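You operate a simulated robot arm through the tools that you are given. There is no shell and no other tool. Be economical: measure what you need, move in short steps, check, and stop when the job is done.

Carry out the task below with a simulated two-armed robot. There is one attempt and no reset: what you move stays moved.

JOB
Empty the sump and fill the water tank to about 30 L.
Fine: sump valve closed again, soap knob on 3, pump left off, floor dry. Where these are worked on the way, their far stop is far enough and under half their travel is too little: sump valve.
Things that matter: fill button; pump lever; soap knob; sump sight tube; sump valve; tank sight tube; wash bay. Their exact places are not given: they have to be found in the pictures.

The check looks at the end state, three seconds after you hand in, the way a careful person would. Anything else that was tipped, shoved, dropped, spilled or broken makes it a failure.

ROBOT AND FRAMES
Two 7-joint arms with two-finger grippers on one trunk, on a base that drives. Base frame: it is fixed to the floor where the robot stands at the start and does not move with it; the origin is under the middle of the robot, x ahead of it, y to its left, z up. Lengths are in mm, angles in rad, forces in N, time in s.
The left shoulder is at the start at [77, 216, 1291], the right one opposite. With the tool pointing down near the work surface each hand reaches from about 100 to 740 mm from the robot's upright axis, wherever it stands, measured 20 degrees to its own side. Places, roughly: fill button [1200, -400, 1200]; pump lever [1100, -300, 1100]; soap knob [1200, -400, 1100]; sump sight tube [500, 200, 600]; sump valve [600, 0, 600]; tank sight tube [1300, -500, 1100]; wash bay [1000, 0, 700]. Payload 3.43 kg a hand.
The tool frame of a hand sits at the grasp point between the pads (the TCP): z along the fingers, y along the line on which they close. The tips reach 20 mm beyond it. Largest opening 124 mm; the body of the gripper starts 93 mm behind the TCP.
Orientation is that of the tool frame in the base frame, as [roll, pitch, yaw] about the fixed x, y, z axes, in that order (R = Rz(yaw) Ry(pitch) Rx(roll)). With the fingers straight down and closing along the base's y, the tool's x points along the base's -x, its y along +y and its z along -z.

CONTROLS
- The arms move only by the tool arm_command. It takes "left_motion", "right_motion" or both (then of equal length, played together; a hand with none holds still); each is a list of rows, each a list of 2 entries, a list of its own where there are three numbers: the shift along the tool's x, y, z in units of 50 mm (1.0 is 50 mm), then the turn, a rotation vector about the tool's x, y, z in units of 6 degrees (1.0 is 6 degrees). In form: [[[dx, dy, dz], [wx, wy, wz]], ...]. A call has 1 to 12 rows; each row shifts and turns the commanded pose from where the row before left it, along the tool's axes as they then stand. "left_jaw" and "right_jaw" are, for a hand that has rows, the finger opening in mm, from 0 to 124, set as the call begins (left out, the last holds). A call with a number of a shift or a turn outside -1 to 1 is refused whole. A row lasts 0.2 s, in which the tool goes at most 50 mm and 0.15 rad; a call with a longer step from one row to the next is refused whole, and so is a gripper value outside its range. Where a pose cannot be reached the arm comes as near as it can. A force on the tool above 40 N (or 10 N above the force at the start of the call, whichever is more), or a blocked arm, ends the call early, and 0.2 s more pass. Each finger travels about 72 mm/s and halts on what it meets, pressing with about 29 N; the grip force reading is that of the motor and also rises with nothing between the fingers. The clock runs only during rows and for 0.2 s after the last one: add rows that do not move to give the fingers time. The reply holds the time, the measured pose of the TCP, the force on the tool along the base axes, the opening and the grip force, in the units named above and with some noise, with the torque about the TCP (base axes, N m) and any sound that the robot's microphone picked up.
- Cameras (640 x 400 px; columns grow to the right, rows downward): "scene" is now at [191.8, -19.5, 1451.6]; the picture's right is [-0.15, -0.99, 0.00], its down [-0.71, 0.11, -0.69] and it looks along [0.68, -0.10, -0.72] (base axes); focal length 214 px, centre (320, 200). "left" rides on the left gripper at [82, -14, -140] in its tool frame; the picture's right is [0.17, 0.99, 0.00], its down [-0.83, 0.14, -0.54] and it looks along [-0.53, 0.09, 0.84] (tool axes); focal length 243 px, centre (320, 200). "right" rides on the right gripper at [82, 14, -140] in its tool frame; the picture's right is [-0.17, 0.99, 0.00], its down [-0.83, -0.14, -0.54] and it looks along [-0.53, -0.09, 0.84] (tool axes); focal length 243 px, centre (320, 200).
- camera(camera): a new picture of that camera. No time passes.
- raise_lower(by): slides the trunk up (or, below 0, down) by that many mm; the arms and the scene camera ride with it, the base frame stays. It gives what a move gives, with no picture.
- drive_base(legs): drives the robot by 1 to 6 legs, each [ahead, left, turn to the left] in mm, mm and rad, along the robot's own axes; the way and the turn of a leg run together, so that a leg with both is an arc; at most 1500 mm and 3.142 rad a leg. The arms and the cameras ride along, it lands a little off, and it stops where it bumps. It gives what a move gives.
- aim_head(pan, tilt): turns the head with the scene camera to pan (to the left, within 1.396 rad either way) and tilt (down, from -0.506 to 1.204), counted from straight ahead of the robot. It gives what a move gives.
- point_at(camera, pixels): for up to 12 pixels [column, row] of the newest picture of that camera ("zoom" is the newest enlarged one), the place [x, y, z] in the base frame of the surface seen there, good to about 3 mm, but the place of the scene camera against the robot may be out by one fixed shift of up to 18 mm in any direction. No time passes.
- zoom(camera, box): a new picture of the part [left, top, right, bottom] of that camera's present view, enlarged. No time passes.
- sign_off(): hands the job in; it is judged then, once.

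Work in short steps. Measure before you move; look again where a grasp or a placing could have gone wrong, and mend it. You have 80 turns and 78 pictures in all, those below and enlarged ones among them. Open the grippers and draw the arms clear of the work before you hand the job in, unless the task says otherwise; then end with one line.

The tools are called after ">>>" as name(argument=value, ...) on one line, values as JSON. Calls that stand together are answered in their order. arm_command: Moves the arms, as the interface text tells. Its arguments: {"type":"object","properties":{"left_motion":{"type":"array"},"left_jaw":{"type":"number"},"right_motion":{"type":"array"},"right_jaw":{"type":"number"}},"required":[]} The other tools are called the same way: raise_lower (by) slides the trunk up or down; drive_base (legs) drives the base; aim_head (pan, tilt) turns the head that bears the scene camera; camera (camera) takes a picture; point_at (camera, pixels) gives the place of the surface under pixels of a picture; zoom (camera, box) takes an enlarged picture of a part of a camera's view; sign_off () hands the job in.

At the start:

```text
time: 0.0
left_tool_pos: [573.7, 141.3, 1280.4]
left_tool_rot: [3.141, 0.0, -3.141]
left_contact_force: [-0.7, 0.0, 0.7]
left_ft_torque: [-0.01, 0.03, 0.03]
left_finger_gap: 123.8
left_gripper_force: 0.0
right_tool_pos: [460.1, -290.6, 1292.8]
right_tool_rot: [-3.142, 0.0, -3.14]
right_contact_force: [-0.2, -0.5, -1.3]
right_ft_torque: [-0.03, -0.01, 0.0]
right_finger_gap: 123.9
right_gripper_force: 0.0
trunk travel left (down, up): [-447.0, 143.0]
robot x, y, heading: [-1.1, 0.8, -0.003]
head pan, tilt: [-0.15, 0.806]
```

scene: 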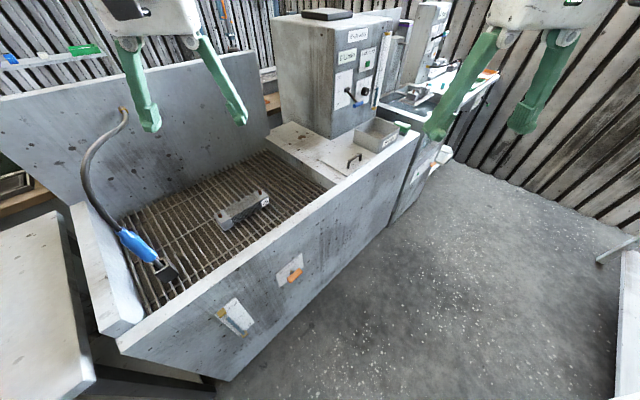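
right: 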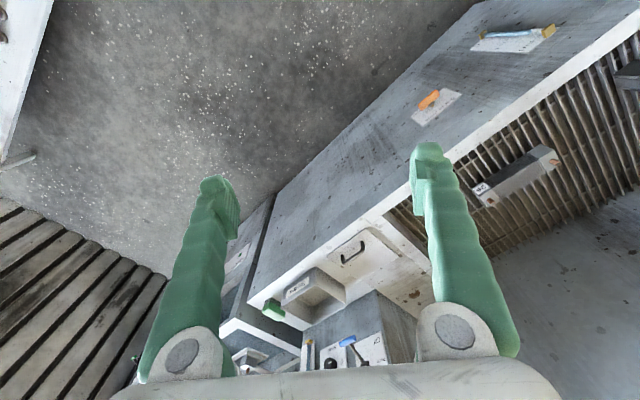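
left: 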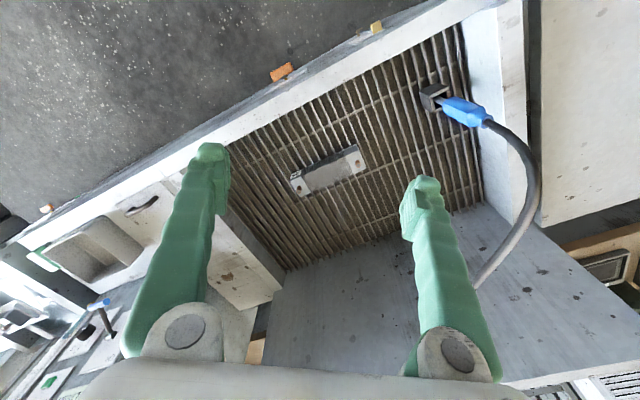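

The scene shows an orange handle at (295,275), a sight tube at (235,315) and a control box at (355,75). I'll zoom on each.

>>> zoom(camera="scene", box=[310, 0, 470, 110])

>>> zoom(camera="scene", box=[200, 240, 330, 350])

>>> point_at(camera="scene", pixels=[[295, 275], [287, 272], [300, 262], [237, 316], [352, 97], [366, 67], [376, 85], [363, 92], [410, 140], [119, 338], [274, 270], [325, 90]])

```text
3.64 times, centred on (390, 55) of scene
```

zoom: 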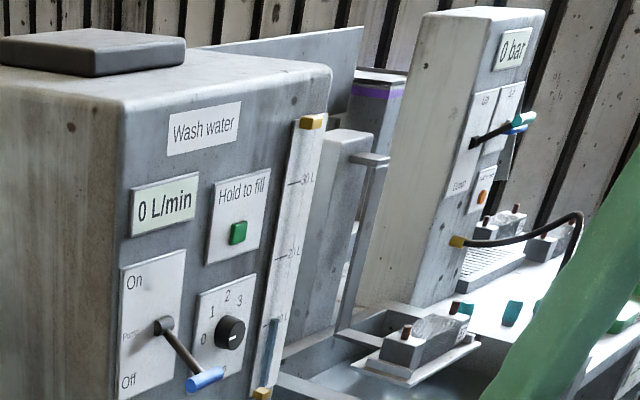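

```text
3.64 times, centred on (265, 295) of scene
```

zoom: 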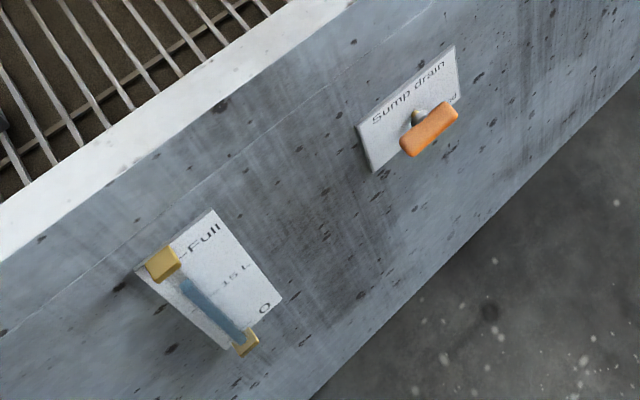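

```text
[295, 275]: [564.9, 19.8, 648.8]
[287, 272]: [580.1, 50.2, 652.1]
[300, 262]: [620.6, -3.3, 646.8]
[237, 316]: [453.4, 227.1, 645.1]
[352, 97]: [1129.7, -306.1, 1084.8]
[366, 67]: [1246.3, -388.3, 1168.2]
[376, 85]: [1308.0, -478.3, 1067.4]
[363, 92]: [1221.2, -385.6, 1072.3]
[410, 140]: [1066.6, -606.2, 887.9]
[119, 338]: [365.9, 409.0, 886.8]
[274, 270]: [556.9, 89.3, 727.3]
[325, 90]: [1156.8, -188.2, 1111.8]
```

The wall of the bay runs along about (0.59,-0.81), so it faces yaw ≈ +0.63 rad; valve handle ≈[565,20,649]. I turn to square with the wall, with a small back-off.

>>> drive_base(legs=[[0, 0, 0.63], [-150, -100, 0]])

>>> aim_head(pan=-0.5, tilt=0.7)

>>> camera(camera="scene")

```text
time: 4.2
left_tool_pos: [322.9, 282.0, 1280.6]
left_tool_rot: [-3.14, 0.001, -2.523]
left_contact_force: [-0.5, 0.0, 0.7]
left_ft_torque: [-0.02, 0.01, 0.02]
left_finger_gap: 124.1
left_gripper_force: 0.1
right_tool_pos: [478.9, -135.7, 1294.4]
right_tool_rot: [-3.141, -0.001, -2.524]
right_contact_force: [-0.3, 0.1, -0.1]
right_ft_torque: [-0.03, -0.01, -0.03]
right_finger_gap: 124.2
right_gripper_force: 0.2
trunk travel left (down, up): [-447.0, 143.0]
robot x, y, heading: [-62.6, -169.4, 0.612]
head pan, tilt: [-0.15, 0.806]
```

```text
time: 5.1
left_tool_pos: [321.8, 281.0, 1280.8]
left_tool_rot: [-3.142, 0.001, -2.523]
left_contact_force: [0.6, 0.6, -0.1]
left_ft_torque: [0.04, 0.01, -0.01]
left_finger_gap: 124.1
left_gripper_force: 0.1
right_tool_pos: [478.0, -137.7, 1293.2]
right_tool_rot: [3.142, -0.001, -2.525]
right_contact_force: [-0.4, -0.2, 0.4]
right_ft_torque: [-0.01, 0.0, -0.02]
right_finger_gap: 123.9
right_gripper_force: 0.1
trunk travel left (down, up): [-447.0, 143.0]
robot x, y, heading: [-68.6, -168.3, 0.626]
head pan, tilt: [-0.499, 0.7]
```

```text
72 pictures are left
```

scene: 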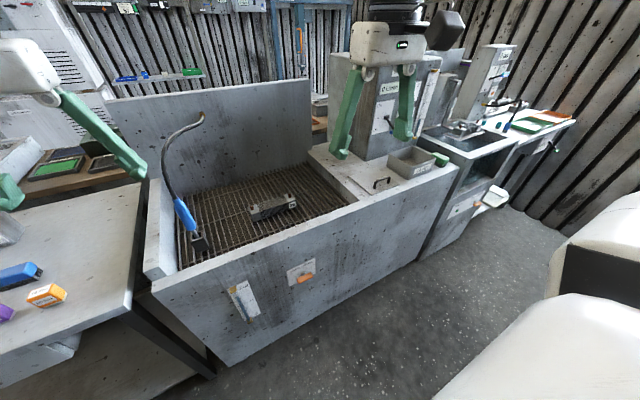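

Heading is 0.626 now. I measure the wall face, plates and surroundings, and enlarge the valve/tube.

>>> zoom(camera="scene", box=[210, 240, 340, 330])

>>> point_at(camera="scene", pixels=[[204, 292], [380, 255], [204, 340], [152, 290], [450, 172], [305, 278], [298, 265], [113, 310], [20, 390], [250, 300], [400, 90], [390, 130]])

```text
4.44 times, centred on (275, 285) of scene
```

zoom: 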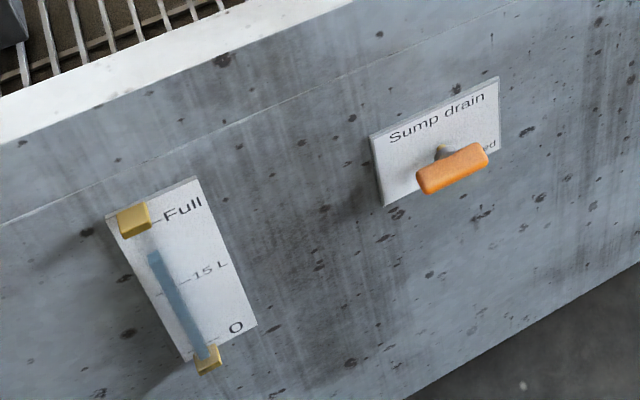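

```text
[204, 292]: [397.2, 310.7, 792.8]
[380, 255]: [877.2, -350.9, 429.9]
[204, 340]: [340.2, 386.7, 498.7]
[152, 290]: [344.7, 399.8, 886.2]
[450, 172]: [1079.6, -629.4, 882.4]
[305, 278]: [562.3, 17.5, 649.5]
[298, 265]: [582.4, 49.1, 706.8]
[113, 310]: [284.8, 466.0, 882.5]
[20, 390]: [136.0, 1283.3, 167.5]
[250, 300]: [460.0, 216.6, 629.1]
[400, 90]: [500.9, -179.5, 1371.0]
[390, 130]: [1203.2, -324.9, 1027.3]
```

Wall inward yaw ≈ 0.620, matching the heading. I measure the valve handle in detail.

>>> point_at(camera="zoom", pixels=[[425, 180], [453, 170], [482, 157], [441, 152], [450, 188], [380, 170], [490, 125], [455, 152], [420, 172], [488, 150], [390, 200], [372, 137]])

>>> zoom(camera="right", box=[0, 0, 640, 400])

```text
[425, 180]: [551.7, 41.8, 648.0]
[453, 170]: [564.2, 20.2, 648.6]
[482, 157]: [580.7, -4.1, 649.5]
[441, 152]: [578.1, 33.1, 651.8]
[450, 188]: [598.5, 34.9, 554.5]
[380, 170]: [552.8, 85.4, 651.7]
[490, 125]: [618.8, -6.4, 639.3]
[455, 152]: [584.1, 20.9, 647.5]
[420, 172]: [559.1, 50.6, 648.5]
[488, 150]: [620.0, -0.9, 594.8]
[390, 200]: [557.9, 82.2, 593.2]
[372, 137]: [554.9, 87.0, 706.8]
```

```text
1.00 times, centred on (320, 200) of right (not enlarged: the box is as wide or as high as the picture)
```

zoom: 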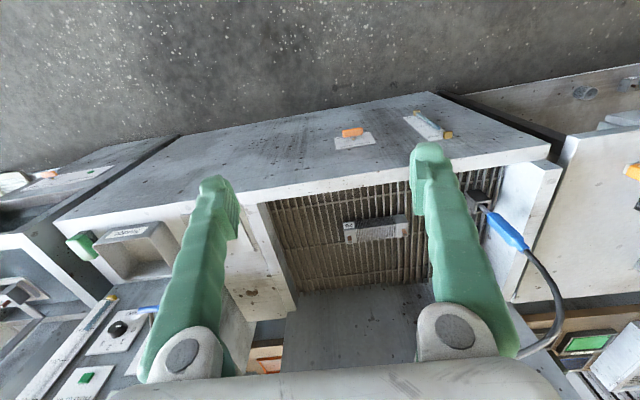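

The drain handle is a T-bar ~65 mm long centred at about [565,20,649], horizontal and standing ~28 mm off the plate. I draw the left hand back and up so that it stays clear of the table/wall, then lower the trunk.

>>> arm_command(left_motion=[[[1, 0, -1], [0, 0, 0]], [[1, 0, -1], [0, 0, 0]], [[1, 0, 0], [0, 0, 0]], [[1, 0, 0], [0, 0, 0]], [[1, 0, 0], [0, 0, 0]]])

>>> raise_lower(by=-400)

>>> aim_head(pan=-0.3, tilt=0.75)

>>> camera(camera="scene")

```text
refused: row 1 steps farther than a row can; nothing moved
```

```text
time: 8.1
left_tool_pos: [363.0, 311.2, 791.7]
left_tool_rot: [3.14, -0.276, -2.514]
left_contact_force: [-4.3, -5.3, 3.0]
left_ft_torque: [0.55, -0.35, 0.22]
left_finger_gap: 123.9
left_gripper_force: 0.2
right_tool_pos: [480.2, -136.7, 936.8]
right_tool_rot: [3.141, -0.007, -2.524]
right_contact_force: [0.0, 0.3, 0.0]
right_ft_torque: [0.0, -0.01, -0.03]
right_finger_gap: 124.1
right_gripper_force: 0.0
trunk travel left (down, up): [-94.0, 496.0]
robot x, y, heading: [-66.3, -168.9, 0.618]
head pan, tilt: [-0.499, 0.7]
stopped: the force on the tool passed its limit at 50 N (the readings are from after the stop); the commanded pose is now the measured one
```

```text
time: 8.8
left_tool_pos: [364.5, 310.6, 791.9]
left_tool_rot: [3.14, -0.277, -2.515]
left_contact_force: [-5.3, -6.4, -2.3]
left_ft_torque: [0.46, -0.42, 0.25]
left_finger_gap: 123.5
left_gripper_force: 0.0
right_tool_pos: [480.2, -136.7, 937.7]
right_tool_rot: [3.14, -0.006, -2.523]
right_contact_force: [1.2, -0.8, 0.3]
right_ft_torque: [-0.01, -0.05, 0.03]
right_finger_gap: 123.8
right_gripper_force: 0.1
trunk travel left (down, up): [-94.0, 496.0]
robot x, y, heading: [-65.7, -165.7, 0.617]
head pan, tilt: [-0.3, 0.75]
```

```text
69 pictures are left
```

scene: 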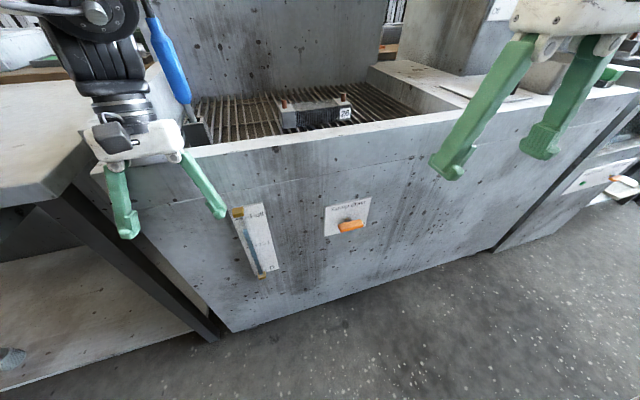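

The left arm row was refused (diagonal step), and the left hand came down against the wall face; it sits now in front of the wall at (160,190) with only ~7 N. I pull it straight back and up.

>>> arm_command(left_motion=[[[0.5, 0, 0], [0, 0, 0]], [[1, 0, 0], [0, 0, 0]], [[1, 0, 0], [0, 0, 0]], [[1, 0, 0], [0, 0, 0]], [[0, 0, -1], [0, 1, 0]], [[0, 0, -1], [0, 1, 0]]])

>>> camera(camera="scene")

```text
time: 10.2
left_tool_pos: [296.9, 223.2, 805.3]
left_tool_rot: [3.141, -0.483, -2.516]
left_contact_force: [-0.3, -0.7, 0.1]
left_ft_torque: [0.0, 0.02, -0.01]
left_finger_gap: 123.9
left_gripper_force: 0.0
left hand out of reach, approached as far as the arm can: row 1, 2, 3, 4, 5, 6
right_tool_pos: [481.5, -135.2, 938.1]
right_tool_rot: [-3.14, -0.008, -2.522]
right_contact_force: [0.6, -0.1, 0.4]
right_ft_torque: [-0.01, 0.0, 0.02]
right_finger_gap: 123.9
right_gripper_force: 0.1
trunk travel left (down, up): [-94.0, 496.0]
robot x, y, heading: [-64.6, -165.6, 0.618]
head pan, tilt: [-0.3, 0.75]
```

```text
68 pictures are left
```

scene: 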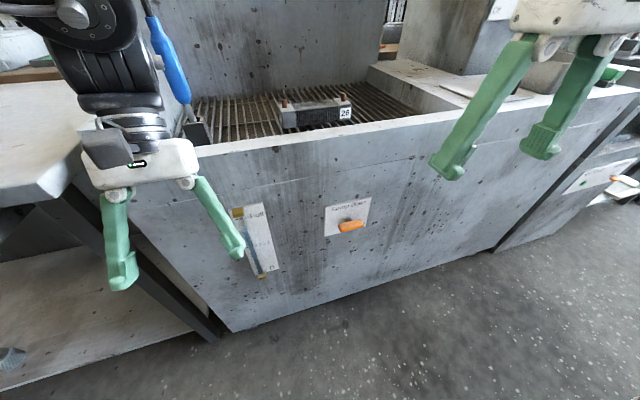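

Left hand is free (force ≈0). I lift it straight up to clear.

>>> arm_command(left_motion=[[[0.4, 0, -0.85], [0, 0, 0]], [[0.4, 0, -0.85], [0, 0, 0]], [[0.4, 0, -0.85], [0, 0, 0]], [[0.4, 0, -0.85], [0, 0, 0]], [[0.4, 0, -0.85], [0, 0, 0]], [[0.4, 0, -0.85], [0, 0, 0]]])

```text
time: 11.6
left_tool_pos: [280.6, 187.8, 826.3]
left_tool_rot: [3.141, -0.484, -2.515]
left_contact_force: [-0.2, 0.5, 0.0]
left_ft_torque: [0.02, -0.02, -0.02]
left_finger_gap: 123.7
left_gripper_force: 0.0
left hand out of reach, approached as far as the arm can: row 1, 2, 3, 4, 5, 6
right_tool_pos: [479.4, -135.5, 938.5]
right_tool_rot: [-3.141, -0.006, -2.524]
right_contact_force: [-0.3, 0.7, 0.5]
right_ft_torque: [0.04, 0.02, 0.02]
right_finger_gap: 124.0
right_gripper_force: 0.0
trunk travel left (down, up): [-94.0, 496.0]
robot x, y, heading: [-63.2, -167.5, 0.619]
head pan, tilt: [-0.3, 0.75]
```

Left hand is clear enough (300 mm aside of the valve). Now I enlarge the valve plate from this lower view.

>>> zoom(camera="scene", box=[220, 180, 390, 290])

```text
3.64 times, centred on (305, 235) of scene
```

zoom: 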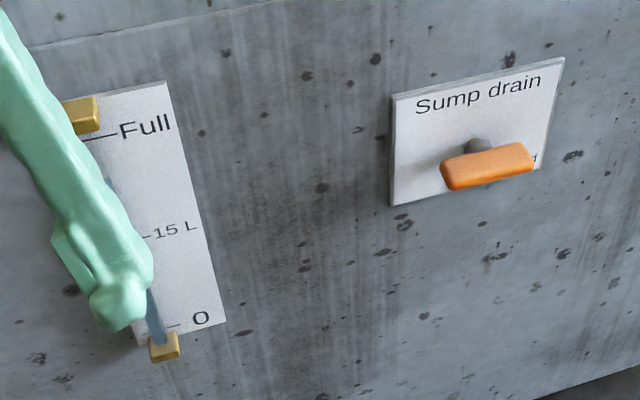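

"Open" is hidden by the bar. I turn the right hand to point forward in place and use its wrist camera (which then looks from below).

>>> arm_command(right_motion=[[[0, 0, 0], [0, -1, 0]], [[0, 0, 0], [0, -1, 0]], [[0, 0, 0], [0, -1, 0]], [[0, 0, 0], [0, -1, 0]], [[0, 0, 0], [0, -1, 0]], [[0, 0, 0], [0, -1, 0]], [[0, 0, 0], [0, -1, 0]], [[0, 0, 0], [0, -1, 0]], [[0, 0, 0], [0, -1, 0]], [[0, 0, 0], [0, -1, 0]], [[0, 0, 0], [0, -1, 0]], [[0, 0, 0], [0, -1, 0]]], right_jaw=80)

```text
time: 14.2
left_tool_pos: [279.1, 188.1, 826.6]
left_tool_rot: [-3.14, -0.483, -2.515]
left_contact_force: [0.7, 0.1, 0.5]
left_ft_torque: [0.03, -0.01, 0.0]
left_finger_gap: 124.0
left_gripper_force: 0.0
right_tool_pos: [489.3, -171.9, 958.0]
right_tool_rot: [3.14, 0.413, -2.523]
right_contact_force: [-1.1, -0.2, -0.1]
right_ft_torque: [0.0, -0.03, 0.02]
right_finger_gap: 79.9
right_gripper_force: 0.1
right hand out of reach, approached as far as the arm can: row 3, 4, 5, 6, 7, 8, 9, 10, 11, 12
trunk travel left (down, up): [-94.0, 496.0]
robot x, y, heading: [-67.0, -170.1, 0.616]
head pan, tilt: [-0.3, 0.75]
```

The hand is too close to the body for that pitch. I back the base 120 mm, then finish the turn while moving the hand down and forward.

>>> drive_base(legs=[[-120, 0, 0]])

>>> arm_command(right_motion=[[[0, 0, 0], [0, -1, 0]], [[0, 0, 0], [0, -1, 0]], [[0, 0, 0], [0, -1, 0]], [[1, 0, 0], [0, 0, 0]], [[1, 0, 0], [0, 0, 0]], [[1, 0, 0], [0, 0, 0]], [[1, 0, 0], [0, 0, 0]], [[0, 0, 1], [0, 0, 0]], [[0, 0, 1], [0, 0, 0]]])

>>> camera(camera="right")

```text
time: 15.6
left_tool_pos: [183.7, 119.2, 826.1]
left_tool_rot: [-3.14, -0.482, -2.516]
left_contact_force: [-0.8, 0.0, -0.5]
left_ft_torque: [0.03, -0.03, -0.01]
left_finger_gap: 124.2
left_gripper_force: 0.0
right_tool_pos: [391.6, -241.7, 958.1]
right_tool_rot: [3.141, 0.413, -2.525]
right_contact_force: [0.2, 0.8, 0.5]
right_ft_torque: [0.01, 0.01, 0.02]
right_finger_gap: 80.3
right_gripper_force: 0.0
trunk travel left (down, up): [-94.0, 496.0]
robot x, y, heading: [-161.5, -233.7, 0.615]
head pan, tilt: [-0.3, 0.75]
```

```text
time: 17.6
left_tool_pos: [184.7, 118.6, 826.7]
left_tool_rot: [-3.141, -0.484, -2.516]
left_contact_force: [0.4, 0.7, 0.3]
left_ft_torque: [0.01, 0.0, 0.03]
left_finger_gap: 123.8
left_gripper_force: 0.0
right_tool_pos: [397.9, -239.5, 947.7]
right_tool_rot: [-3.142, 0.412, -2.522]
right_contact_force: [0.2, 0.5, 0.0]
right_ft_torque: [-0.01, 0.0, -0.04]
right_finger_gap: 80.0
right_gripper_force: 0.1
right hand out of reach, approached as far as the arm can: row 1, 2, 3, 4, 5, 6, 7, 8, 9
trunk travel left (down, up): [-94.0, 496.0]
robot x, y, heading: [-160.9, -239.5, 0.62]
head pan, tilt: [-0.3, 0.75]
```

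```text
66 pictures are left
```

right: 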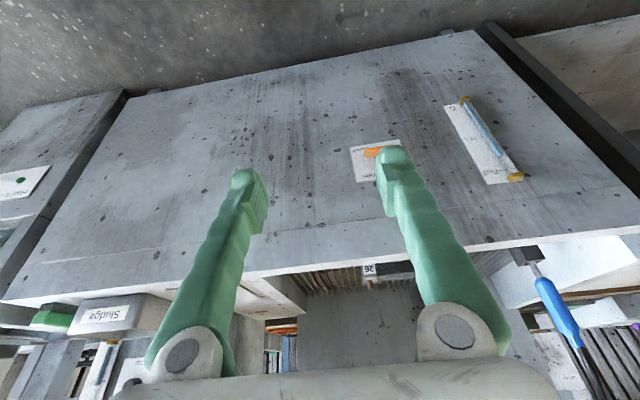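

Pitch stuck at 0.41 rad. I test whether the commanded pose is wound up by turning back 4 steps.

>>> arm_command(right_motion=[[[0, 0, 0], [0, 1, 0]], [[0, 0, 0], [0, 1, 0]], [[0, 0, 0], [0, 1, 0]], [[0, 0, 0], [0, 1, 0]]])

```text
time: 18.6
left_tool_pos: [184.2, 119.1, 825.8]
left_tool_rot: [-3.14, -0.486, -2.517]
left_contact_force: [-0.7, 0.5, -0.4]
left_ft_torque: [0.01, -0.01, 0.06]
left_finger_gap: 123.9
left_gripper_force: 0.0
right_tool_pos: [398.2, -238.4, 945.7]
right_tool_rot: [3.141, -0.008, -2.526]
right_contact_force: [0.0, -0.3, -0.1]
right_ft_torque: [0.03, -0.04, 0.04]
right_finger_gap: 80.2
right_gripper_force: 0.0
trunk travel left (down, up): [-94.0, 496.0]
robot x, y, heading: [-165.2, -235.6, 0.613]
head pan, tilt: [-0.3, 0.75]
```

No wind-up; hand is vertical again. I lower it 200 mm with fingers down, move it 100 mm forward, then tilt.

>>> arm_command(right_motion=[[[0, 0, 1], [0, 0, 0]], [[0, 0, 1], [0, 0, 0]], [[0, 0, 1], [0, 0, 0]], [[0, 0, 1], [0, 0, 0]], [[-1, 0, 0], [0, 0, 0]], [[-1, 0, 0], [0, 0, 0]], [[0, 0, 0], [0, -1, 0]], [[0, 0, 0], [0, -1, 0]], [[0, 0, 0], [0, -1, 0]], [[0, 0, 0], [0, -1, 0]], [[0, 0, 0], [0, -1, 0]], [[0, 0, 0], [0, -1, 0]]])

```text
time: 21.2
left_tool_pos: [185.2, 119.3, 824.8]
left_tool_rot: [3.141, -0.483, -2.516]
left_contact_force: [0.5, 0.2, 1.2]
left_ft_torque: [-0.01, 0.0, 0.0]
left_finger_gap: 124.0
left_gripper_force: 0.2
right_tool_pos: [517.1, -167.8, 748.9]
right_tool_rot: [3.141, 0.623, -2.526]
right_contact_force: [0.6, -0.2, 0.6]
right_ft_torque: [0.01, -0.01, -0.04]
right_finger_gap: 80.1
right_gripper_force: 0.0
right hand out of reach, approached as far as the arm can: row 3, 4, 11, 12
trunk travel left (down, up): [-94.0, 496.0]
robot x, y, heading: [-159.4, -235.2, 0.616]
head pan, tilt: [-0.3, 0.75]
```

The tilt stops near 36°. I lower the trunk fully and back off another 120 mm so the arm works more extended, then try the tilt with forward reach.

>>> drive_base(legs=[[-120, 0, 0]])

>>> raise_lower(by=-94)

>>> arm_command(right_motion=[[[0, 0, -1], [0, 0, 0]], [[-0.8, 0, 0.58], [0, 0, 0]], [[-0.8, 0, 0.58], [0, 0, 0]], [[-0.8, 0, 0.58], [0, -1, 0]], [[0, 0, 0], [0, -1, 0]], [[0, 0, 0], [0, -1, 0]], [[0, 0, 0], [0, -1, 0]], [[0, 0, 0], [0, -1, 0]], [[0, 0, 0], [0, -1, 0]]])

```text
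time: 22.6
left_tool_pos: [85.4, 47.9, 826.6]
left_tool_rot: [3.141, -0.483, -2.518]
left_contact_force: [-0.2, 0.4, 0.5]
left_ft_torque: [0.02, -0.01, -0.02]
left_finger_gap: 124.1
left_gripper_force: 0.1
right_tool_pos: [418.1, -238.3, 749.6]
right_tool_rot: [-3.141, 0.621, -2.526]
right_contact_force: [-0.4, 0.0, 0.6]
right_ft_torque: [-0.02, 0.0, 0.0]
right_finger_gap: 80.0
right_gripper_force: 0.1
trunk travel left (down, up): [-94.0, 496.0]
robot x, y, heading: [-257.2, -305.8, 0.614]
head pan, tilt: [-0.3, 0.75]
```

```text
time: 23.8
left_tool_pos: [97.5, 58.2, 739.4]
left_tool_rot: [-3.138, -0.512, -2.518]
left_contact_force: [0.3, 0.3, 0.8]
left_ft_torque: [0.0, -0.01, 0.0]
left_finger_gap: 124.1
left_gripper_force: 0.0
right_tool_pos: [429.2, -229.8, 661.3]
right_tool_rot: [3.14, 0.59, -2.526]
right_contact_force: [-0.2, 0.6, -0.1]
right_ft_torque: [0.01, 0.03, -0.01]
right_finger_gap: 80.2
right_gripper_force: 0.0
trunk travel left (down, up): [0.0, 590.0]
robot x, y, heading: [-257.6, -306.3, 0.615]
head pan, tilt: [-0.3, 0.75]
```

```text
time: 25.8
left_tool_pos: [99.7, 57.4, 739.5]
left_tool_rot: [-3.14, -0.511, -2.517]
left_contact_force: [0.7, 0.4, 0.1]
left_ft_torque: [0.02, 0.01, -0.03]
left_finger_gap: 124.1
left_gripper_force: 0.1
right_tool_pos: [546.5, -151.4, 703.1]
right_tool_rot: [3.14, 1.221, -2.529]
right_contact_force: [0.0, -0.3, 0.3]
right_ft_torque: [-0.04, 0.04, 0.0]
right_finger_gap: 80.0
right_gripper_force: 0.2
right hand out of reach, approached as far as the arm can: row 1
trunk travel left (down, up): [0.0, 590.0]
robot x, y, heading: [-262.5, -306.2, 0.619]
head pan, tilt: [-0.3, 0.75]
```

The extended stance works: pitch is 70°. I complete the tilt to 90° and look.

>>> arm_command(right_motion=[[[0, 0, 0], [0, -1, 0]], [[0, 0, 0], [0, -1, 0]], [[0, 0, 0], [0, -1, 0]], [[0, 0, 0], [0, -0.34, 0]]])

>>> camera(camera="right")

>>> camera(camera="scene")

```text
time: 26.8
left_tool_pos: [98.9, 57.3, 739.8]
left_tool_rot: [-3.139, -0.513, -2.517]
left_contact_force: [-0.4, -0.4, 0.5]
left_ft_torque: [0.03, 0.02, -0.01]
left_finger_gap: 123.9
left_gripper_force: 0.1
right_tool_pos: [545.0, -145.2, 703.2]
right_tool_rot: [-1.041, 1.569, -0.423]
right_contact_force: [-0.4, -0.8, 0.3]
right_ft_torque: [-0.01, 0.04, 0.05]
right_finger_gap: 79.9
right_gripper_force: 0.0
right hand out of reach, approached as far as the arm can: row 2
trunk travel left (down, up): [0.0, 590.0]
robot x, y, heading: [-260.0, -305.1, 0.614]
head pan, tilt: [-0.3, 0.75]
```

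```text
65 pictures are left
```

right: 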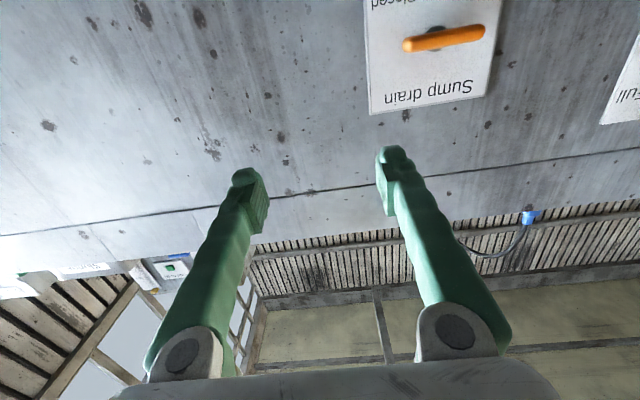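

```text
64 pictures are left
```

scene: 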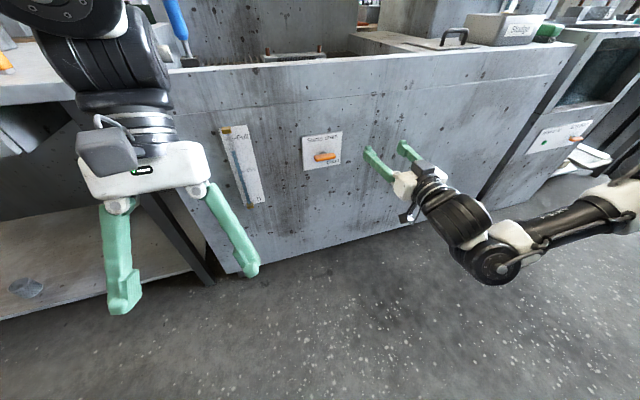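

The wrist view (upside down) shows "Closed" at lower right of the plate. I zoom the scene view for the rest of the label.

>>> zoom(camera="scene", box=[290, 120, 355, 180])

>>> point_at(camera="right", pixels=[[410, 45], [480, 32], [445, 38], [370, 112], [486, 97], [372, 60], [446, 24], [405, 40]])

```text
6.67 times, centred on (322, 150) of scene
```

zoom: 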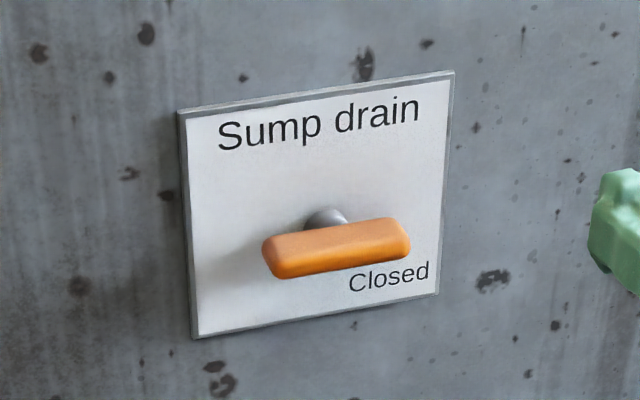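

```text
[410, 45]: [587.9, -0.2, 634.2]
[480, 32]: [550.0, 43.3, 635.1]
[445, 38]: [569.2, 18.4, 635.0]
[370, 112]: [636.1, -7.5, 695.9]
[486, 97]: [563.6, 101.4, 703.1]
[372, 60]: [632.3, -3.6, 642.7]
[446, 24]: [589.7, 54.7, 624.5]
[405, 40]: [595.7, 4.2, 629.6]
```

"Closed" only is printed; the T-bar is centred (wrist camera) near s=313, z≈637, front n≈474, plate n≈513. I roll the right hand +90° about its axis so that the jaws close vertically.

>>> arm_command(right_motion=[[[0, 0, 0], [0, 0, 1]], [[0, 0, 0], [0, 0, 1]], [[0, 0, 0], [0, 0, 1]], [[0, 0, 0], [0, 0, 1]], [[0, 0, 0], [0, 0, 1]], [[0, 0, 0], [0, 0, 1]], [[0, 0, 0], [0, 0, 1]], [[0, 0, 0], [0, 0, 1]], [[0, 0, 0], [0, 0, 1]], [[0, 0, 0], [0, 0, 1]], [[0, 0, 0], [0, 0, 1]], [[0, 0, 0], [0, 0, 1]]])

>>> arm_command(right_motion=[[[0, 0, 0], [0, 0, 1]], [[0, 0, 0], [0, 0, 1]], [[0, 0, 0], [0, 0, 1]]])

>>> camera(camera="right")

```text
time: 29.4
left_tool_pos: [98.9, 57.2, 738.8]
left_tool_rot: [-3.139, -0.514, -2.518]
left_contact_force: [0.2, -0.6, 0.1]
left_ft_torque: [0.01, -0.02, 0.01]
left_finger_gap: 124.0
left_gripper_force: 0.1
right_tool_pos: [543.3, -143.1, 702.8]
right_tool_rot: [1.571, 0.313, 2.189]
right_contact_force: [0.4, 0.7, -0.5]
right_ft_torque: [0.0, 0.03, 0.01]
right_finger_gap: 80.0
right_gripper_force: 0.1
trunk travel left (down, up): [0.0, 590.0]
robot x, y, heading: [-258.3, -306.8, 0.614]
head pan, tilt: [-0.3, 0.75]
```

```text
time: 30.2
left_tool_pos: [98.2, 56.9, 739.6]
left_tool_rot: [-3.138, -0.513, -2.519]
left_contact_force: [-1.1, -0.8, -0.1]
left_ft_torque: [-0.02, -0.02, -0.02]
left_finger_gap: 124.0
left_gripper_force: 0.1
right_tool_pos: [543.1, -143.6, 703.0]
right_tool_rot: [1.571, -0.002, 2.188]
right_contact_force: [0.0, 0.8, 0.4]
right_ft_torque: [-0.01, -0.02, -0.04]
right_finger_gap: 80.1
right_gripper_force: 0.0
trunk travel left (down, up): [0.0, 590.0]
robot x, y, heading: [-261.9, -306.6, 0.619]
head pan, tilt: [-0.3, 0.75]
```

```text
62 pictures are left
```

right: 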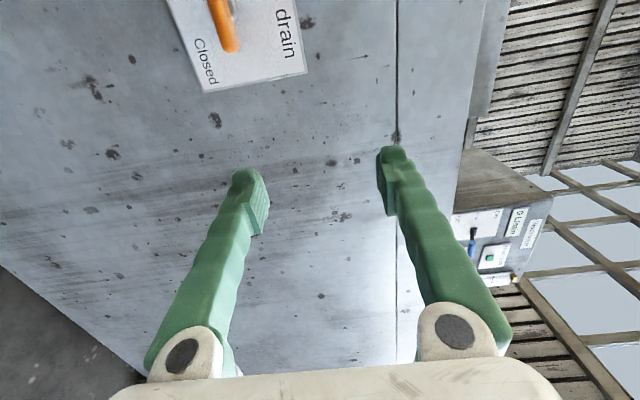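

Now tool x = left along the wall, y = up, z = into the wall. I shift 119 mm left, 66 mm down and 50 mm in, then check the alignment.

>>> arm_command(right_motion=[[[0.8, 0, 0], [0, 0, 0]], [[0.8, 0, 0], [0, 0, 0]], [[0.78, 0, 0], [0, 0, 0]], [[0, -0.66, 0], [0, 0, 0]], [[0, -0.66, 0], [0, 0, 0]], [[0, 0, 1], [0, 0, 0]]])

>>> camera(camera="right")

>>> camera(camera="scene")

```text
time: 31.6
left_tool_pos: [98.4, 58.7, 739.7]
left_tool_rot: [-3.138, -0.513, -2.518]
left_contact_force: [0.1, 0.4, -0.3]
left_ft_torque: [-0.04, 0.02, -0.01]
left_finger_gap: 124.2
left_gripper_force: 0.1
right_tool_pos: [571.9, -15.0, 641.6]
right_tool_rot: [1.572, -0.001, 2.189]
right_contact_force: [0.5, 0.0, -0.5]
right_ft_torque: [0.01, 0.01, -0.01]
right_finger_gap: 80.0
right_gripper_force: 0.1
right hand out of reach, approached as far as the arm can: row 2, 3, 4, 5
trunk travel left (down, up): [0.0, 590.0]
robot x, y, heading: [-261.6, -306.6, 0.62]
head pan, tilt: [-0.3, 0.75]
```

```text
61 pictures are left
```

right: 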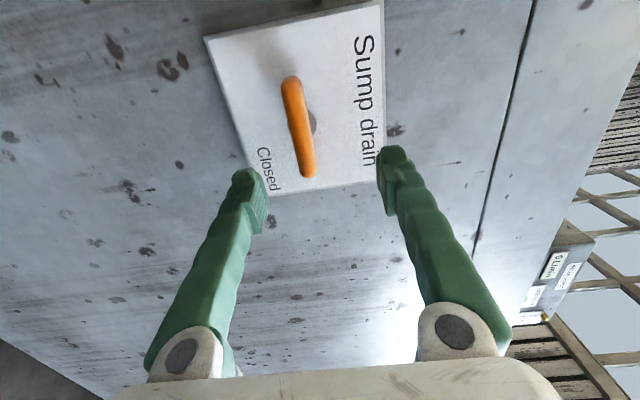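

```text
60 pictures are left
```

scene: 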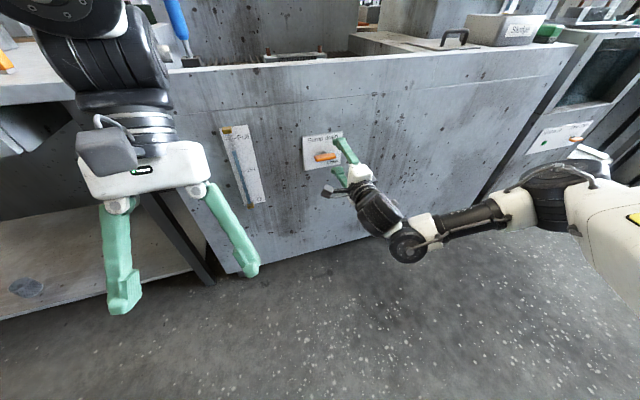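

Hand at s≈344, need ~31 mm more left. I measure the bar again with the wrist camera.

>>> point_at(camera="right", pixels=[[290, 85], [298, 128], [307, 170], [240, 60], [345, 160], [311, 122]])

```text
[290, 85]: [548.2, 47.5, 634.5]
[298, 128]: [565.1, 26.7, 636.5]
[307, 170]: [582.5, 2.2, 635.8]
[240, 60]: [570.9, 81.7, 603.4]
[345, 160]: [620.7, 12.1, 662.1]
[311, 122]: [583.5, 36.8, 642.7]
```

Bar centre ≈ s 308, z 636, n 475 front. I move 36 mm left and 5 mm down.

>>> arm_command(right_motion=[[[0.4, -0.05, 0], [0, 0, 0]], [[0.33, -0.05, 0], [0, 0, 0]]])

```text
time: 32.2
left_tool_pos: [97.4, 58.2, 738.2]
left_tool_rot: [-3.139, -0.515, -2.518]
left_contact_force: [0.2, -0.4, -0.3]
left_ft_torque: [0.02, 0.01, 0.02]
left_finger_gap: 124.2
left_gripper_force: 0.1
right_tool_pos: [550.7, 15.5, 639.2]
right_tool_rot: [1.571, 0.0, 2.188]
right_contact_force: [-0.5, -0.2, -0.5]
right_ft_torque: [-0.02, 0.02, 0.02]
right_finger_gap: 79.9
right_gripper_force: 0.1
trunk travel left (down, up): [0.0, 590.0]
robot x, y, heading: [-259.5, -306.7, 0.623]
head pan, tilt: [-0.3, 0.75]
```

Aligned laterally (s 307). Forward 25 mm, 3 mm down, then close the jaws.

>>> arm_command(right_motion=[[[0, -0.05, 0.5], [0, 0, 0]]])

>>> arm_command(right_motion=[[[0, 0, 0], [0, 0, 0]], [[0, 0, 0], [0, 0, 0]], [[0, 0, 0], [0, 0, 0]], [[0, 0, 0], [0, 0, 0]]], right_jaw=0)

>>> camera(camera="right")

```text
time: 32.6
left_tool_pos: [98.4, 58.6, 739.0]
left_tool_rot: [-3.137, -0.512, -2.519]
left_contact_force: [0.2, -0.8, 0.9]
left_ft_torque: [-0.02, 0.02, 0.02]
left_finger_gap: 123.9
left_gripper_force: 0.1
right_tool_pos: [570.2, 29.1, 637.5]
right_tool_rot: [1.571, -0.002, 2.189]
right_contact_force: [-0.5, 1.0, -1.0]
right_ft_torque: [0.0, 0.0, 0.02]
right_finger_gap: 80.1
right_gripper_force: 0.0
trunk travel left (down, up): [0.0, 590.0]
robot x, y, heading: [-263.4, -304.3, 0.619]
head pan, tilt: [-0.3, 0.75]
```

```text
time: 33.6
left_tool_pos: [99.3, 59.2, 738.6]
left_tool_rot: [-3.139, -0.513, -2.518]
left_contact_force: [0.0, 0.3, -0.4]
left_ft_torque: [-0.01, -0.01, 0.02]
left_finger_gap: 123.8
left_gripper_force: 0.1
right_tool_pos: [571.1, 27.9, 634.8]
right_tool_rot: [1.576, 0.0, 2.189]
right_contact_force: [-1.9, -0.4, -9.5]
right_ft_torque: [-0.04, 0.06, -0.15]
right_finger_gap: 12.2
right_gripper_force: 45.6
trunk travel left (down, up): [0.0, 590.0]
robot x, y, heading: [-260.3, -305.7, 0.615]
head pan, tilt: [-0.3, 0.75]
```

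```text
59 pictures are left
```

right: 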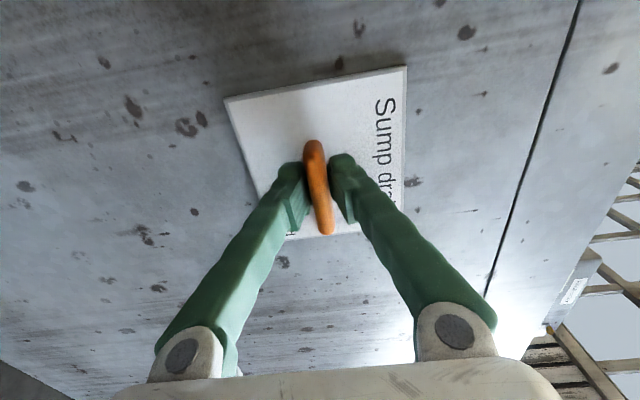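

Gripped (gap 12.2). I try turning counter-clockwise (-z) 18° and watch the torque.

>>> arm_command(right_motion=[[[0, 0, 0], [0, 0, -1]], [[0, 0, 0], [0, 0, -1]], [[0, 0, 0], [0, 0, -1]]])

>>> camera(camera="right")

```text
time: 34.4
left_tool_pos: [99.3, 59.1, 737.8]
left_tool_rot: [-3.138, -0.513, -2.518]
left_contact_force: [-0.3, -0.4, -0.6]
left_ft_torque: [0.05, -0.03, -0.01]
left_finger_gap: 123.8
left_gripper_force: 0.2
right_tool_pos: [571.1, 28.3, 634.0]
right_tool_rot: [1.576, 0.315, 2.189]
right_contact_force: [-1.5, -1.2, -13.4]
right_ft_torque: [0.06, -0.05, -0.74]
right_finger_gap: 12.1
right_gripper_force: 45.3
trunk travel left (down, up): [0.0, 590.0]
robot x, y, heading: [-257.6, -306.0, 0.62]
head pan, tilt: [-0.3, 0.75]
```

```text
58 pictures are left
```

right: 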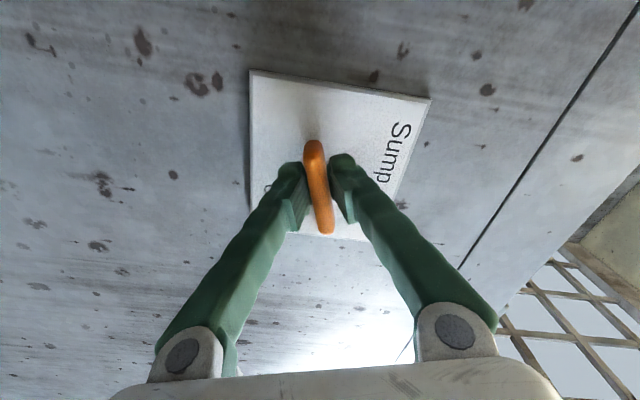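

Bar turns with the gripper freely. I relieve 3 mm downward and continue 6 more steps.

>>> arm_command(right_motion=[[[-0.02, -0.06, 0], [0, 0, -1]], [[0, 0, 0], [0, 0, -1]], [[0, 0, 0], [0, 0, -1]], [[0, 0, 0], [0, 0, -1]], [[0, 0, 0], [0, 0, -1]], [[0, 0, 0], [0, 0, -1]]])

>>> camera(camera="right")

>>> zoom(camera="scene", box=[210, 110, 370, 220])

```text
time: 35.8
left_tool_pos: [98.0, 58.8, 739.3]
left_tool_rot: [-3.139, -0.514, -2.517]
left_contact_force: [0.1, -0.4, 0.5]
left_ft_torque: [0.01, -0.01, 0.01]
left_finger_gap: 123.5
left_gripper_force: 0.1
right_tool_pos: [571.3, 27.5, 633.2]
right_tool_rot: [1.575, 0.944, 2.192]
right_contact_force: [0.0, 5.5, -6.5]
right_ft_torque: [0.05, -0.06, -0.06]
right_finger_gap: 11.9
right_gripper_force: 45.3
trunk travel left (down, up): [0.0, 590.0]
robot x, y, heading: [-261.8, -306.9, 0.622]
head pan, tilt: [-0.3, 0.75]
```

```text
57 pictures are left
```

right: 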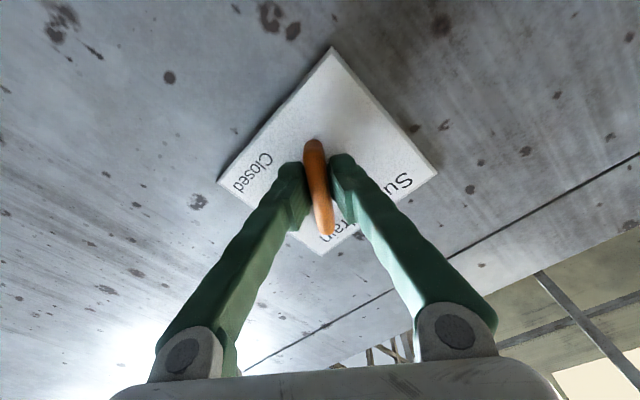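

```text
3.64 times, centred on (290, 165) of scene
```

zoom: 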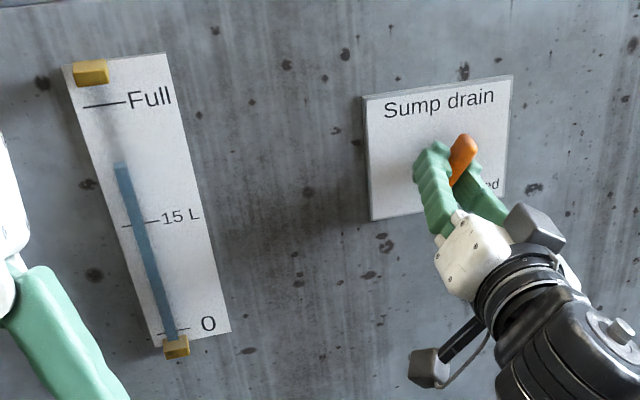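

Bar turned ~54°. The sump is still ~22 L. I continue toward the far stop.

>>> arm_command(right_motion=[[[0, 0, 0], [0, 0, -1]], [[0, 0, 0], [0, 0, -1]], [[0, 0, 0], [0, 0, -1]], [[0, 0, 0], [0, 0, -1]], [[0, 0, 0], [0, 0, -1]], [[0, 0, 0], [0, 0, -1]]])

>>> zoom(camera="scene", box=[210, 110, 370, 220])

```text
time: 37.2
left_tool_pos: [99.5, 58.7, 739.5]
left_tool_rot: [-3.138, -0.515, -2.52]
left_contact_force: [0.4, -0.6, 0.7]
left_ft_torque: [-0.02, 0.0, -0.04]
left_finger_gap: 124.0
left_gripper_force: 0.1
right_tool_pos: [572.0, 26.7, 632.7]
right_tool_rot: [-2.679, 1.567, -2.063]
right_contact_force: [8.8, 6.7, -7.9]
right_ft_torque: [0.24, -0.32, 0.0]
right_finger_gap: 12.0
right_gripper_force: 45.5
trunk travel left (down, up): [0.0, 590.0]
robot x, y, heading: [-261.5, -305.4, 0.62]
head pan, tilt: [-0.3, 0.75]
```

```text
3.64 times, centred on (290, 165) of scene
```

zoom: 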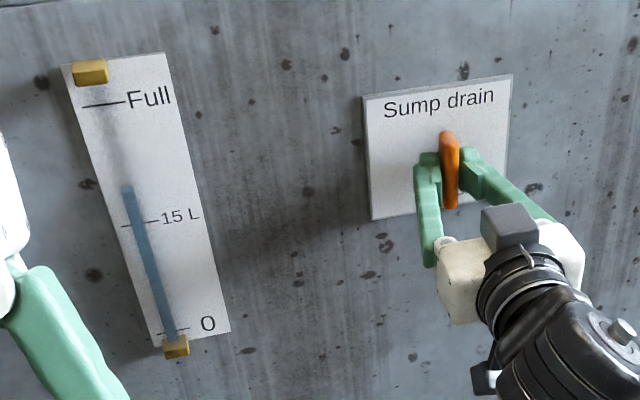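

Level is falling (~19 L). Valve is past half travel; I hold and wait while it drains.

>>> arm_command(right_motion=[[[0, 0, 0], [0, 0, 0]], [[0, 0, 0], [0, 0, 0]], [[0, 0, 0], [0, 0, 0]], [[0, 0, 0], [0, 0, 0]], [[0, 0, 0], [0, 0, 0]], [[0, 0, 0], [0, 0, 0]], [[0, 0, 0], [0, 0, 0]], [[0, 0, 0], [0, 0, 0]], [[0, 0, 0], [0, 0, 0]], [[0, 0, 0], [0, 0, 0]], [[0, 0, 0], [0, 0, 0]], [[0, 0, 0], [0, 0, 0]]])

>>> camera(camera="scene")

>>> zoom(camera="scene", box=[210, 110, 370, 220])

```text
time: 39.8
left_tool_pos: [99.8, 58.0, 738.7]
left_tool_rot: [-3.139, -0.514, -2.519]
left_contact_force: [0.6, 0.6, -0.4]
left_ft_torque: [0.0, 0.0, 0.0]
left_finger_gap: 123.8
left_gripper_force: 0.1
right_tool_pos: [571.9, 25.8, 633.1]
right_tool_rot: [2.514, 1.568, 3.129]
right_contact_force: [17.5, 3.8, -2.1]
right_ft_torque: [0.0, 0.02, -0.06]
right_finger_gap: 12.1
right_gripper_force: 44.5
trunk travel left (down, up): [0.0, 590.0]
robot x, y, heading: [-257.1, -305.7, 0.62]
head pan, tilt: [-0.3, 0.75]
```

```text
54 pictures are left
```

scene: 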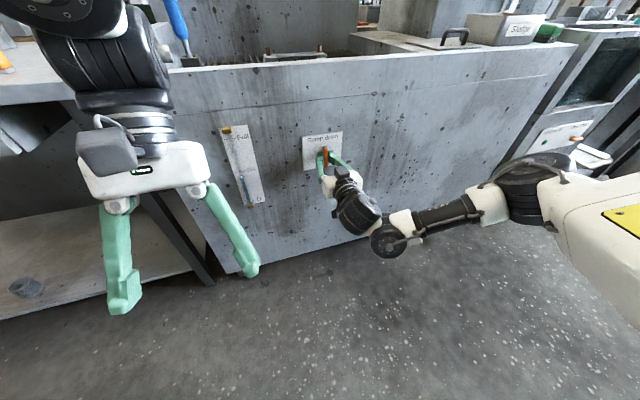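

```text
3.64 times, centred on (290, 165) of scene
```

zoom: 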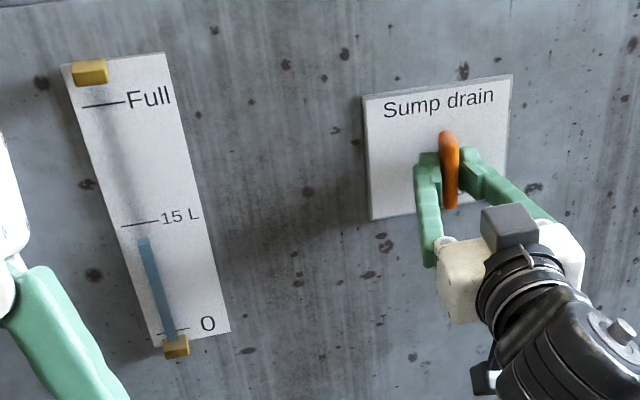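

Down to ~12.5 L, dropping ~2.5 L/s; floor looks dry. Wait about 7.8 s more.

>>> arm_command(right_motion=[[[0, 0, 0], [0, 0, 0]], [[0, 0, 0], [0, 0, 0]], [[0, 0, 0], [0, 0, 0]], [[0, 0, 0], [0, 0, 0]], [[0, 0, 0], [0, 0, 0]], [[0, 0, 0], [0, 0, 0]], [[0, 0, 0], [0, 0, 0]], [[0, 0, 0], [0, 0, 0]], [[0, 0, 0], [0, 0, 0]], [[0, 0, 0], [0, 0, 0]], [[0, 0, 0], [0, 0, 0]], [[0, 0, 0], [0, 0, 0]]])

>>> arm_command(right_motion=[[[0, 0, 0], [0, 0, 0]], [[0, 0, 0], [0, 0, 0]], [[0, 0, 0], [0, 0, 0]], [[0, 0, 0], [0, 0, 0]], [[0, 0, 0], [0, 0, 0]], [[0, 0, 0], [0, 0, 0]], [[0, 0, 0], [0, 0, 0]], [[0, 0, 0], [0, 0, 0]], [[0, 0, 0], [0, 0, 0]], [[0, 0, 0], [0, 0, 0]], [[0, 0, 0], [0, 0, 0]], [[0, 0, 0], [0, 0, 0]]])

>>> arm_command(right_motion=[[[0, 0, 0], [0, 0, 0]], [[0, 0, 0], [0, 0, 0]], [[0, 0, 0], [0, 0, 0]], [[0, 0, 0], [0, 0, 0]], [[0, 0, 0], [0, 0, 0]], [[0, 0, 0], [0, 0, 0]], [[0, 0, 0], [0, 0, 0]], [[0, 0, 0], [0, 0, 0]], [[0, 0, 0], [0, 0, 0]], [[0, 0, 0], [0, 0, 0]], [[0, 0, 0], [0, 0, 0]], [[0, 0, 0], [0, 0, 0]]])

>>> zoom(camera="scene", box=[210, 110, 370, 220])

```text
time: 42.4
left_tool_pos: [99.4, 58.5, 738.7]
left_tool_rot: [-3.139, -0.513, -2.518]
left_contact_force: [0.2, -0.3, -0.6]
left_ft_torque: [-0.01, 0.01, -0.01]
left_finger_gap: 123.7
left_gripper_force: 0.1
right_tool_pos: [572.3, 26.1, 633.1]
right_tool_rot: [2.486, 1.57, 3.104]
right_contact_force: [19.7, 2.0, 0.0]
right_ft_torque: [0.01, 0.0, -0.09]
right_finger_gap: 11.9
right_gripper_force: 44.7
trunk travel left (down, up): [0.0, 590.0]
robot x, y, heading: [-259.9, -305.5, 0.617]
head pan, tilt: [-0.3, 0.75]
```

```text
time: 45.0
left_tool_pos: [98.8, 57.7, 738.7]
left_tool_rot: [-3.14, -0.512, -2.519]
left_contact_force: [-0.8, 0.4, 0.7]
left_ft_torque: [0.0, -0.04, -0.02]
left_finger_gap: 124.0
left_gripper_force: 0.1
right_tool_pos: [571.4, 26.9, 632.9]
right_tool_rot: [2.499, 1.569, 3.117]
right_contact_force: [17.9, -0.6, -0.4]
right_ft_torque: [0.03, 0.02, -0.07]
right_finger_gap: 11.6
right_gripper_force: 44.7
trunk travel left (down, up): [0.0, 590.0]
robot x, y, heading: [-261.0, -305.8, 0.619]
head pan, tilt: [-0.3, 0.75]
```

```text
time: 47.6
left_tool_pos: [98.2, 58.4, 738.4]
left_tool_rot: [-3.14, -0.513, -2.519]
left_contact_force: [0.4, -0.2, 0.4]
left_ft_torque: [-0.03, 0.02, -0.01]
left_finger_gap: 124.0
left_gripper_force: 0.2
right_tool_pos: [570.8, 27.7, 633.7]
right_tool_rot: [2.516, 1.57, 3.135]
right_contact_force: [15.1, -2.7, -1.3]
right_ft_torque: [-0.01, 0.03, -0.06]
right_finger_gap: 11.9
right_gripper_force: 44.7
trunk travel left (down, up): [0.0, 590.0]
robot x, y, heading: [-260.0, -304.4, 0.616]
head pan, tilt: [-0.3, 0.75]
```

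```text
3.64 times, centred on (290, 165) of scene
```

zoom: 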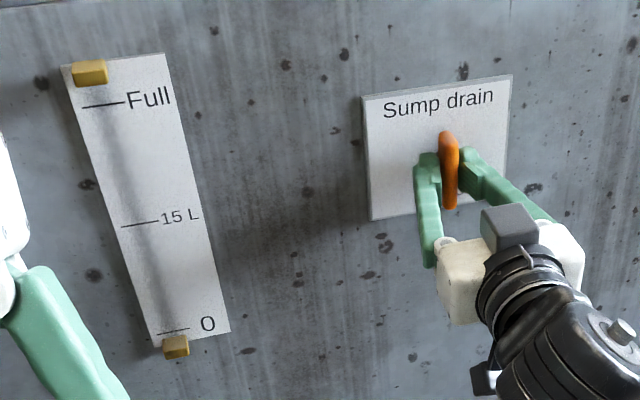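

Sump tube is empty. I turn the valve back clockwise, 90° and a touch more to its stop.

>>> arm_command(right_motion=[[[0, 0, 0], [0, 0, 1]], [[0, 0, 0], [0, 0, 1]], [[0, 0, 0], [0, 0, 1]], [[0, 0, 0], [0, 0, 1]], [[0, 0, 0], [0, 0, 1]], [[0, 0, 0], [0, 0, 1]], [[0, 0, 0], [0, 0, 1]], [[0, 0, 0], [0, 0, 1]], [[0, 0, 0], [0, 0, 1]], [[0, 0, 0], [0, 0, 1]], [[0, 0, 0], [0, 0, 1]], [[0, 0, 0], [0, 0, 1]]])

>>> arm_command(right_motion=[[[0, 0, 0], [0, 0, 1]], [[0, 0, 0], [0, 0, 1]], [[0, 0, 0], [0, 0, 1]], [[0, 0, 0], [0, 0, 0.7]], [[0, 0, 0], [0, 0, 0]]])

>>> zoom(camera="scene", box=[210, 110, 370, 220])

```text
time: 50.2
left_tool_pos: [98.2, 57.8, 739.2]
left_tool_rot: [-3.137, -0.513, -2.519]
left_contact_force: [0.1, 0.4, 0.3]
left_ft_torque: [-0.02, 0.02, 0.01]
left_finger_gap: 124.1
left_gripper_force: 0.0
right_tool_pos: [568.7, 27.1, 634.4]
right_tool_rot: [1.571, 0.312, 2.192]
right_contact_force: [5.7, 5.3, 0.1]
right_ft_torque: [0.06, -0.05, -0.17]
right_finger_gap: 12.1
right_gripper_force: 44.6
trunk travel left (down, up): [0.0, 590.0]
robot x, y, heading: [-262.0, -302.6, 0.618]
head pan, tilt: [-0.3, 0.75]
```

```text
time: 51.4
left_tool_pos: [97.6, 58.8, 738.9]
left_tool_rot: [-3.137, -0.51, -2.521]
left_contact_force: [0.1, -0.5, -0.6]
left_ft_torque: [-0.01, -0.01, 0.04]
left_finger_gap: 123.9
left_gripper_force: 0.1
right_tool_pos: [569.5, 29.1, 635.5]
right_tool_rot: [1.57, -0.075, 2.188]
right_contact_force: [-1.3, 3.9, 6.9]
right_ft_torque: [-0.79, -0.63, 0.08]
right_finger_gap: 12.8
right_gripper_force: 44.9
trunk travel left (down, up): [0.0, 590.0]
robot x, y, heading: [-260.4, -304.5, 0.621]
head pan, tilt: [-0.3, 0.75]
```

```text
3.64 times, centred on (290, 165) of scene
```

zoom: 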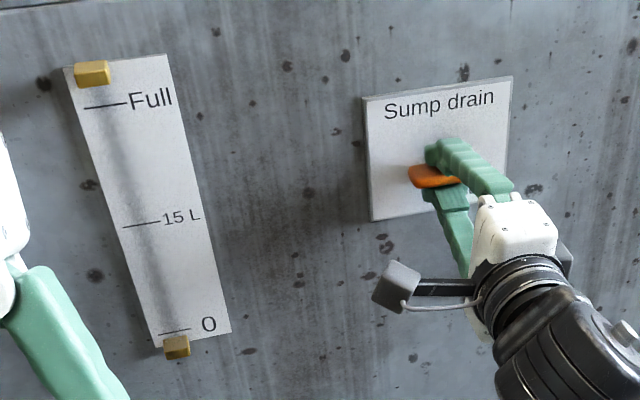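

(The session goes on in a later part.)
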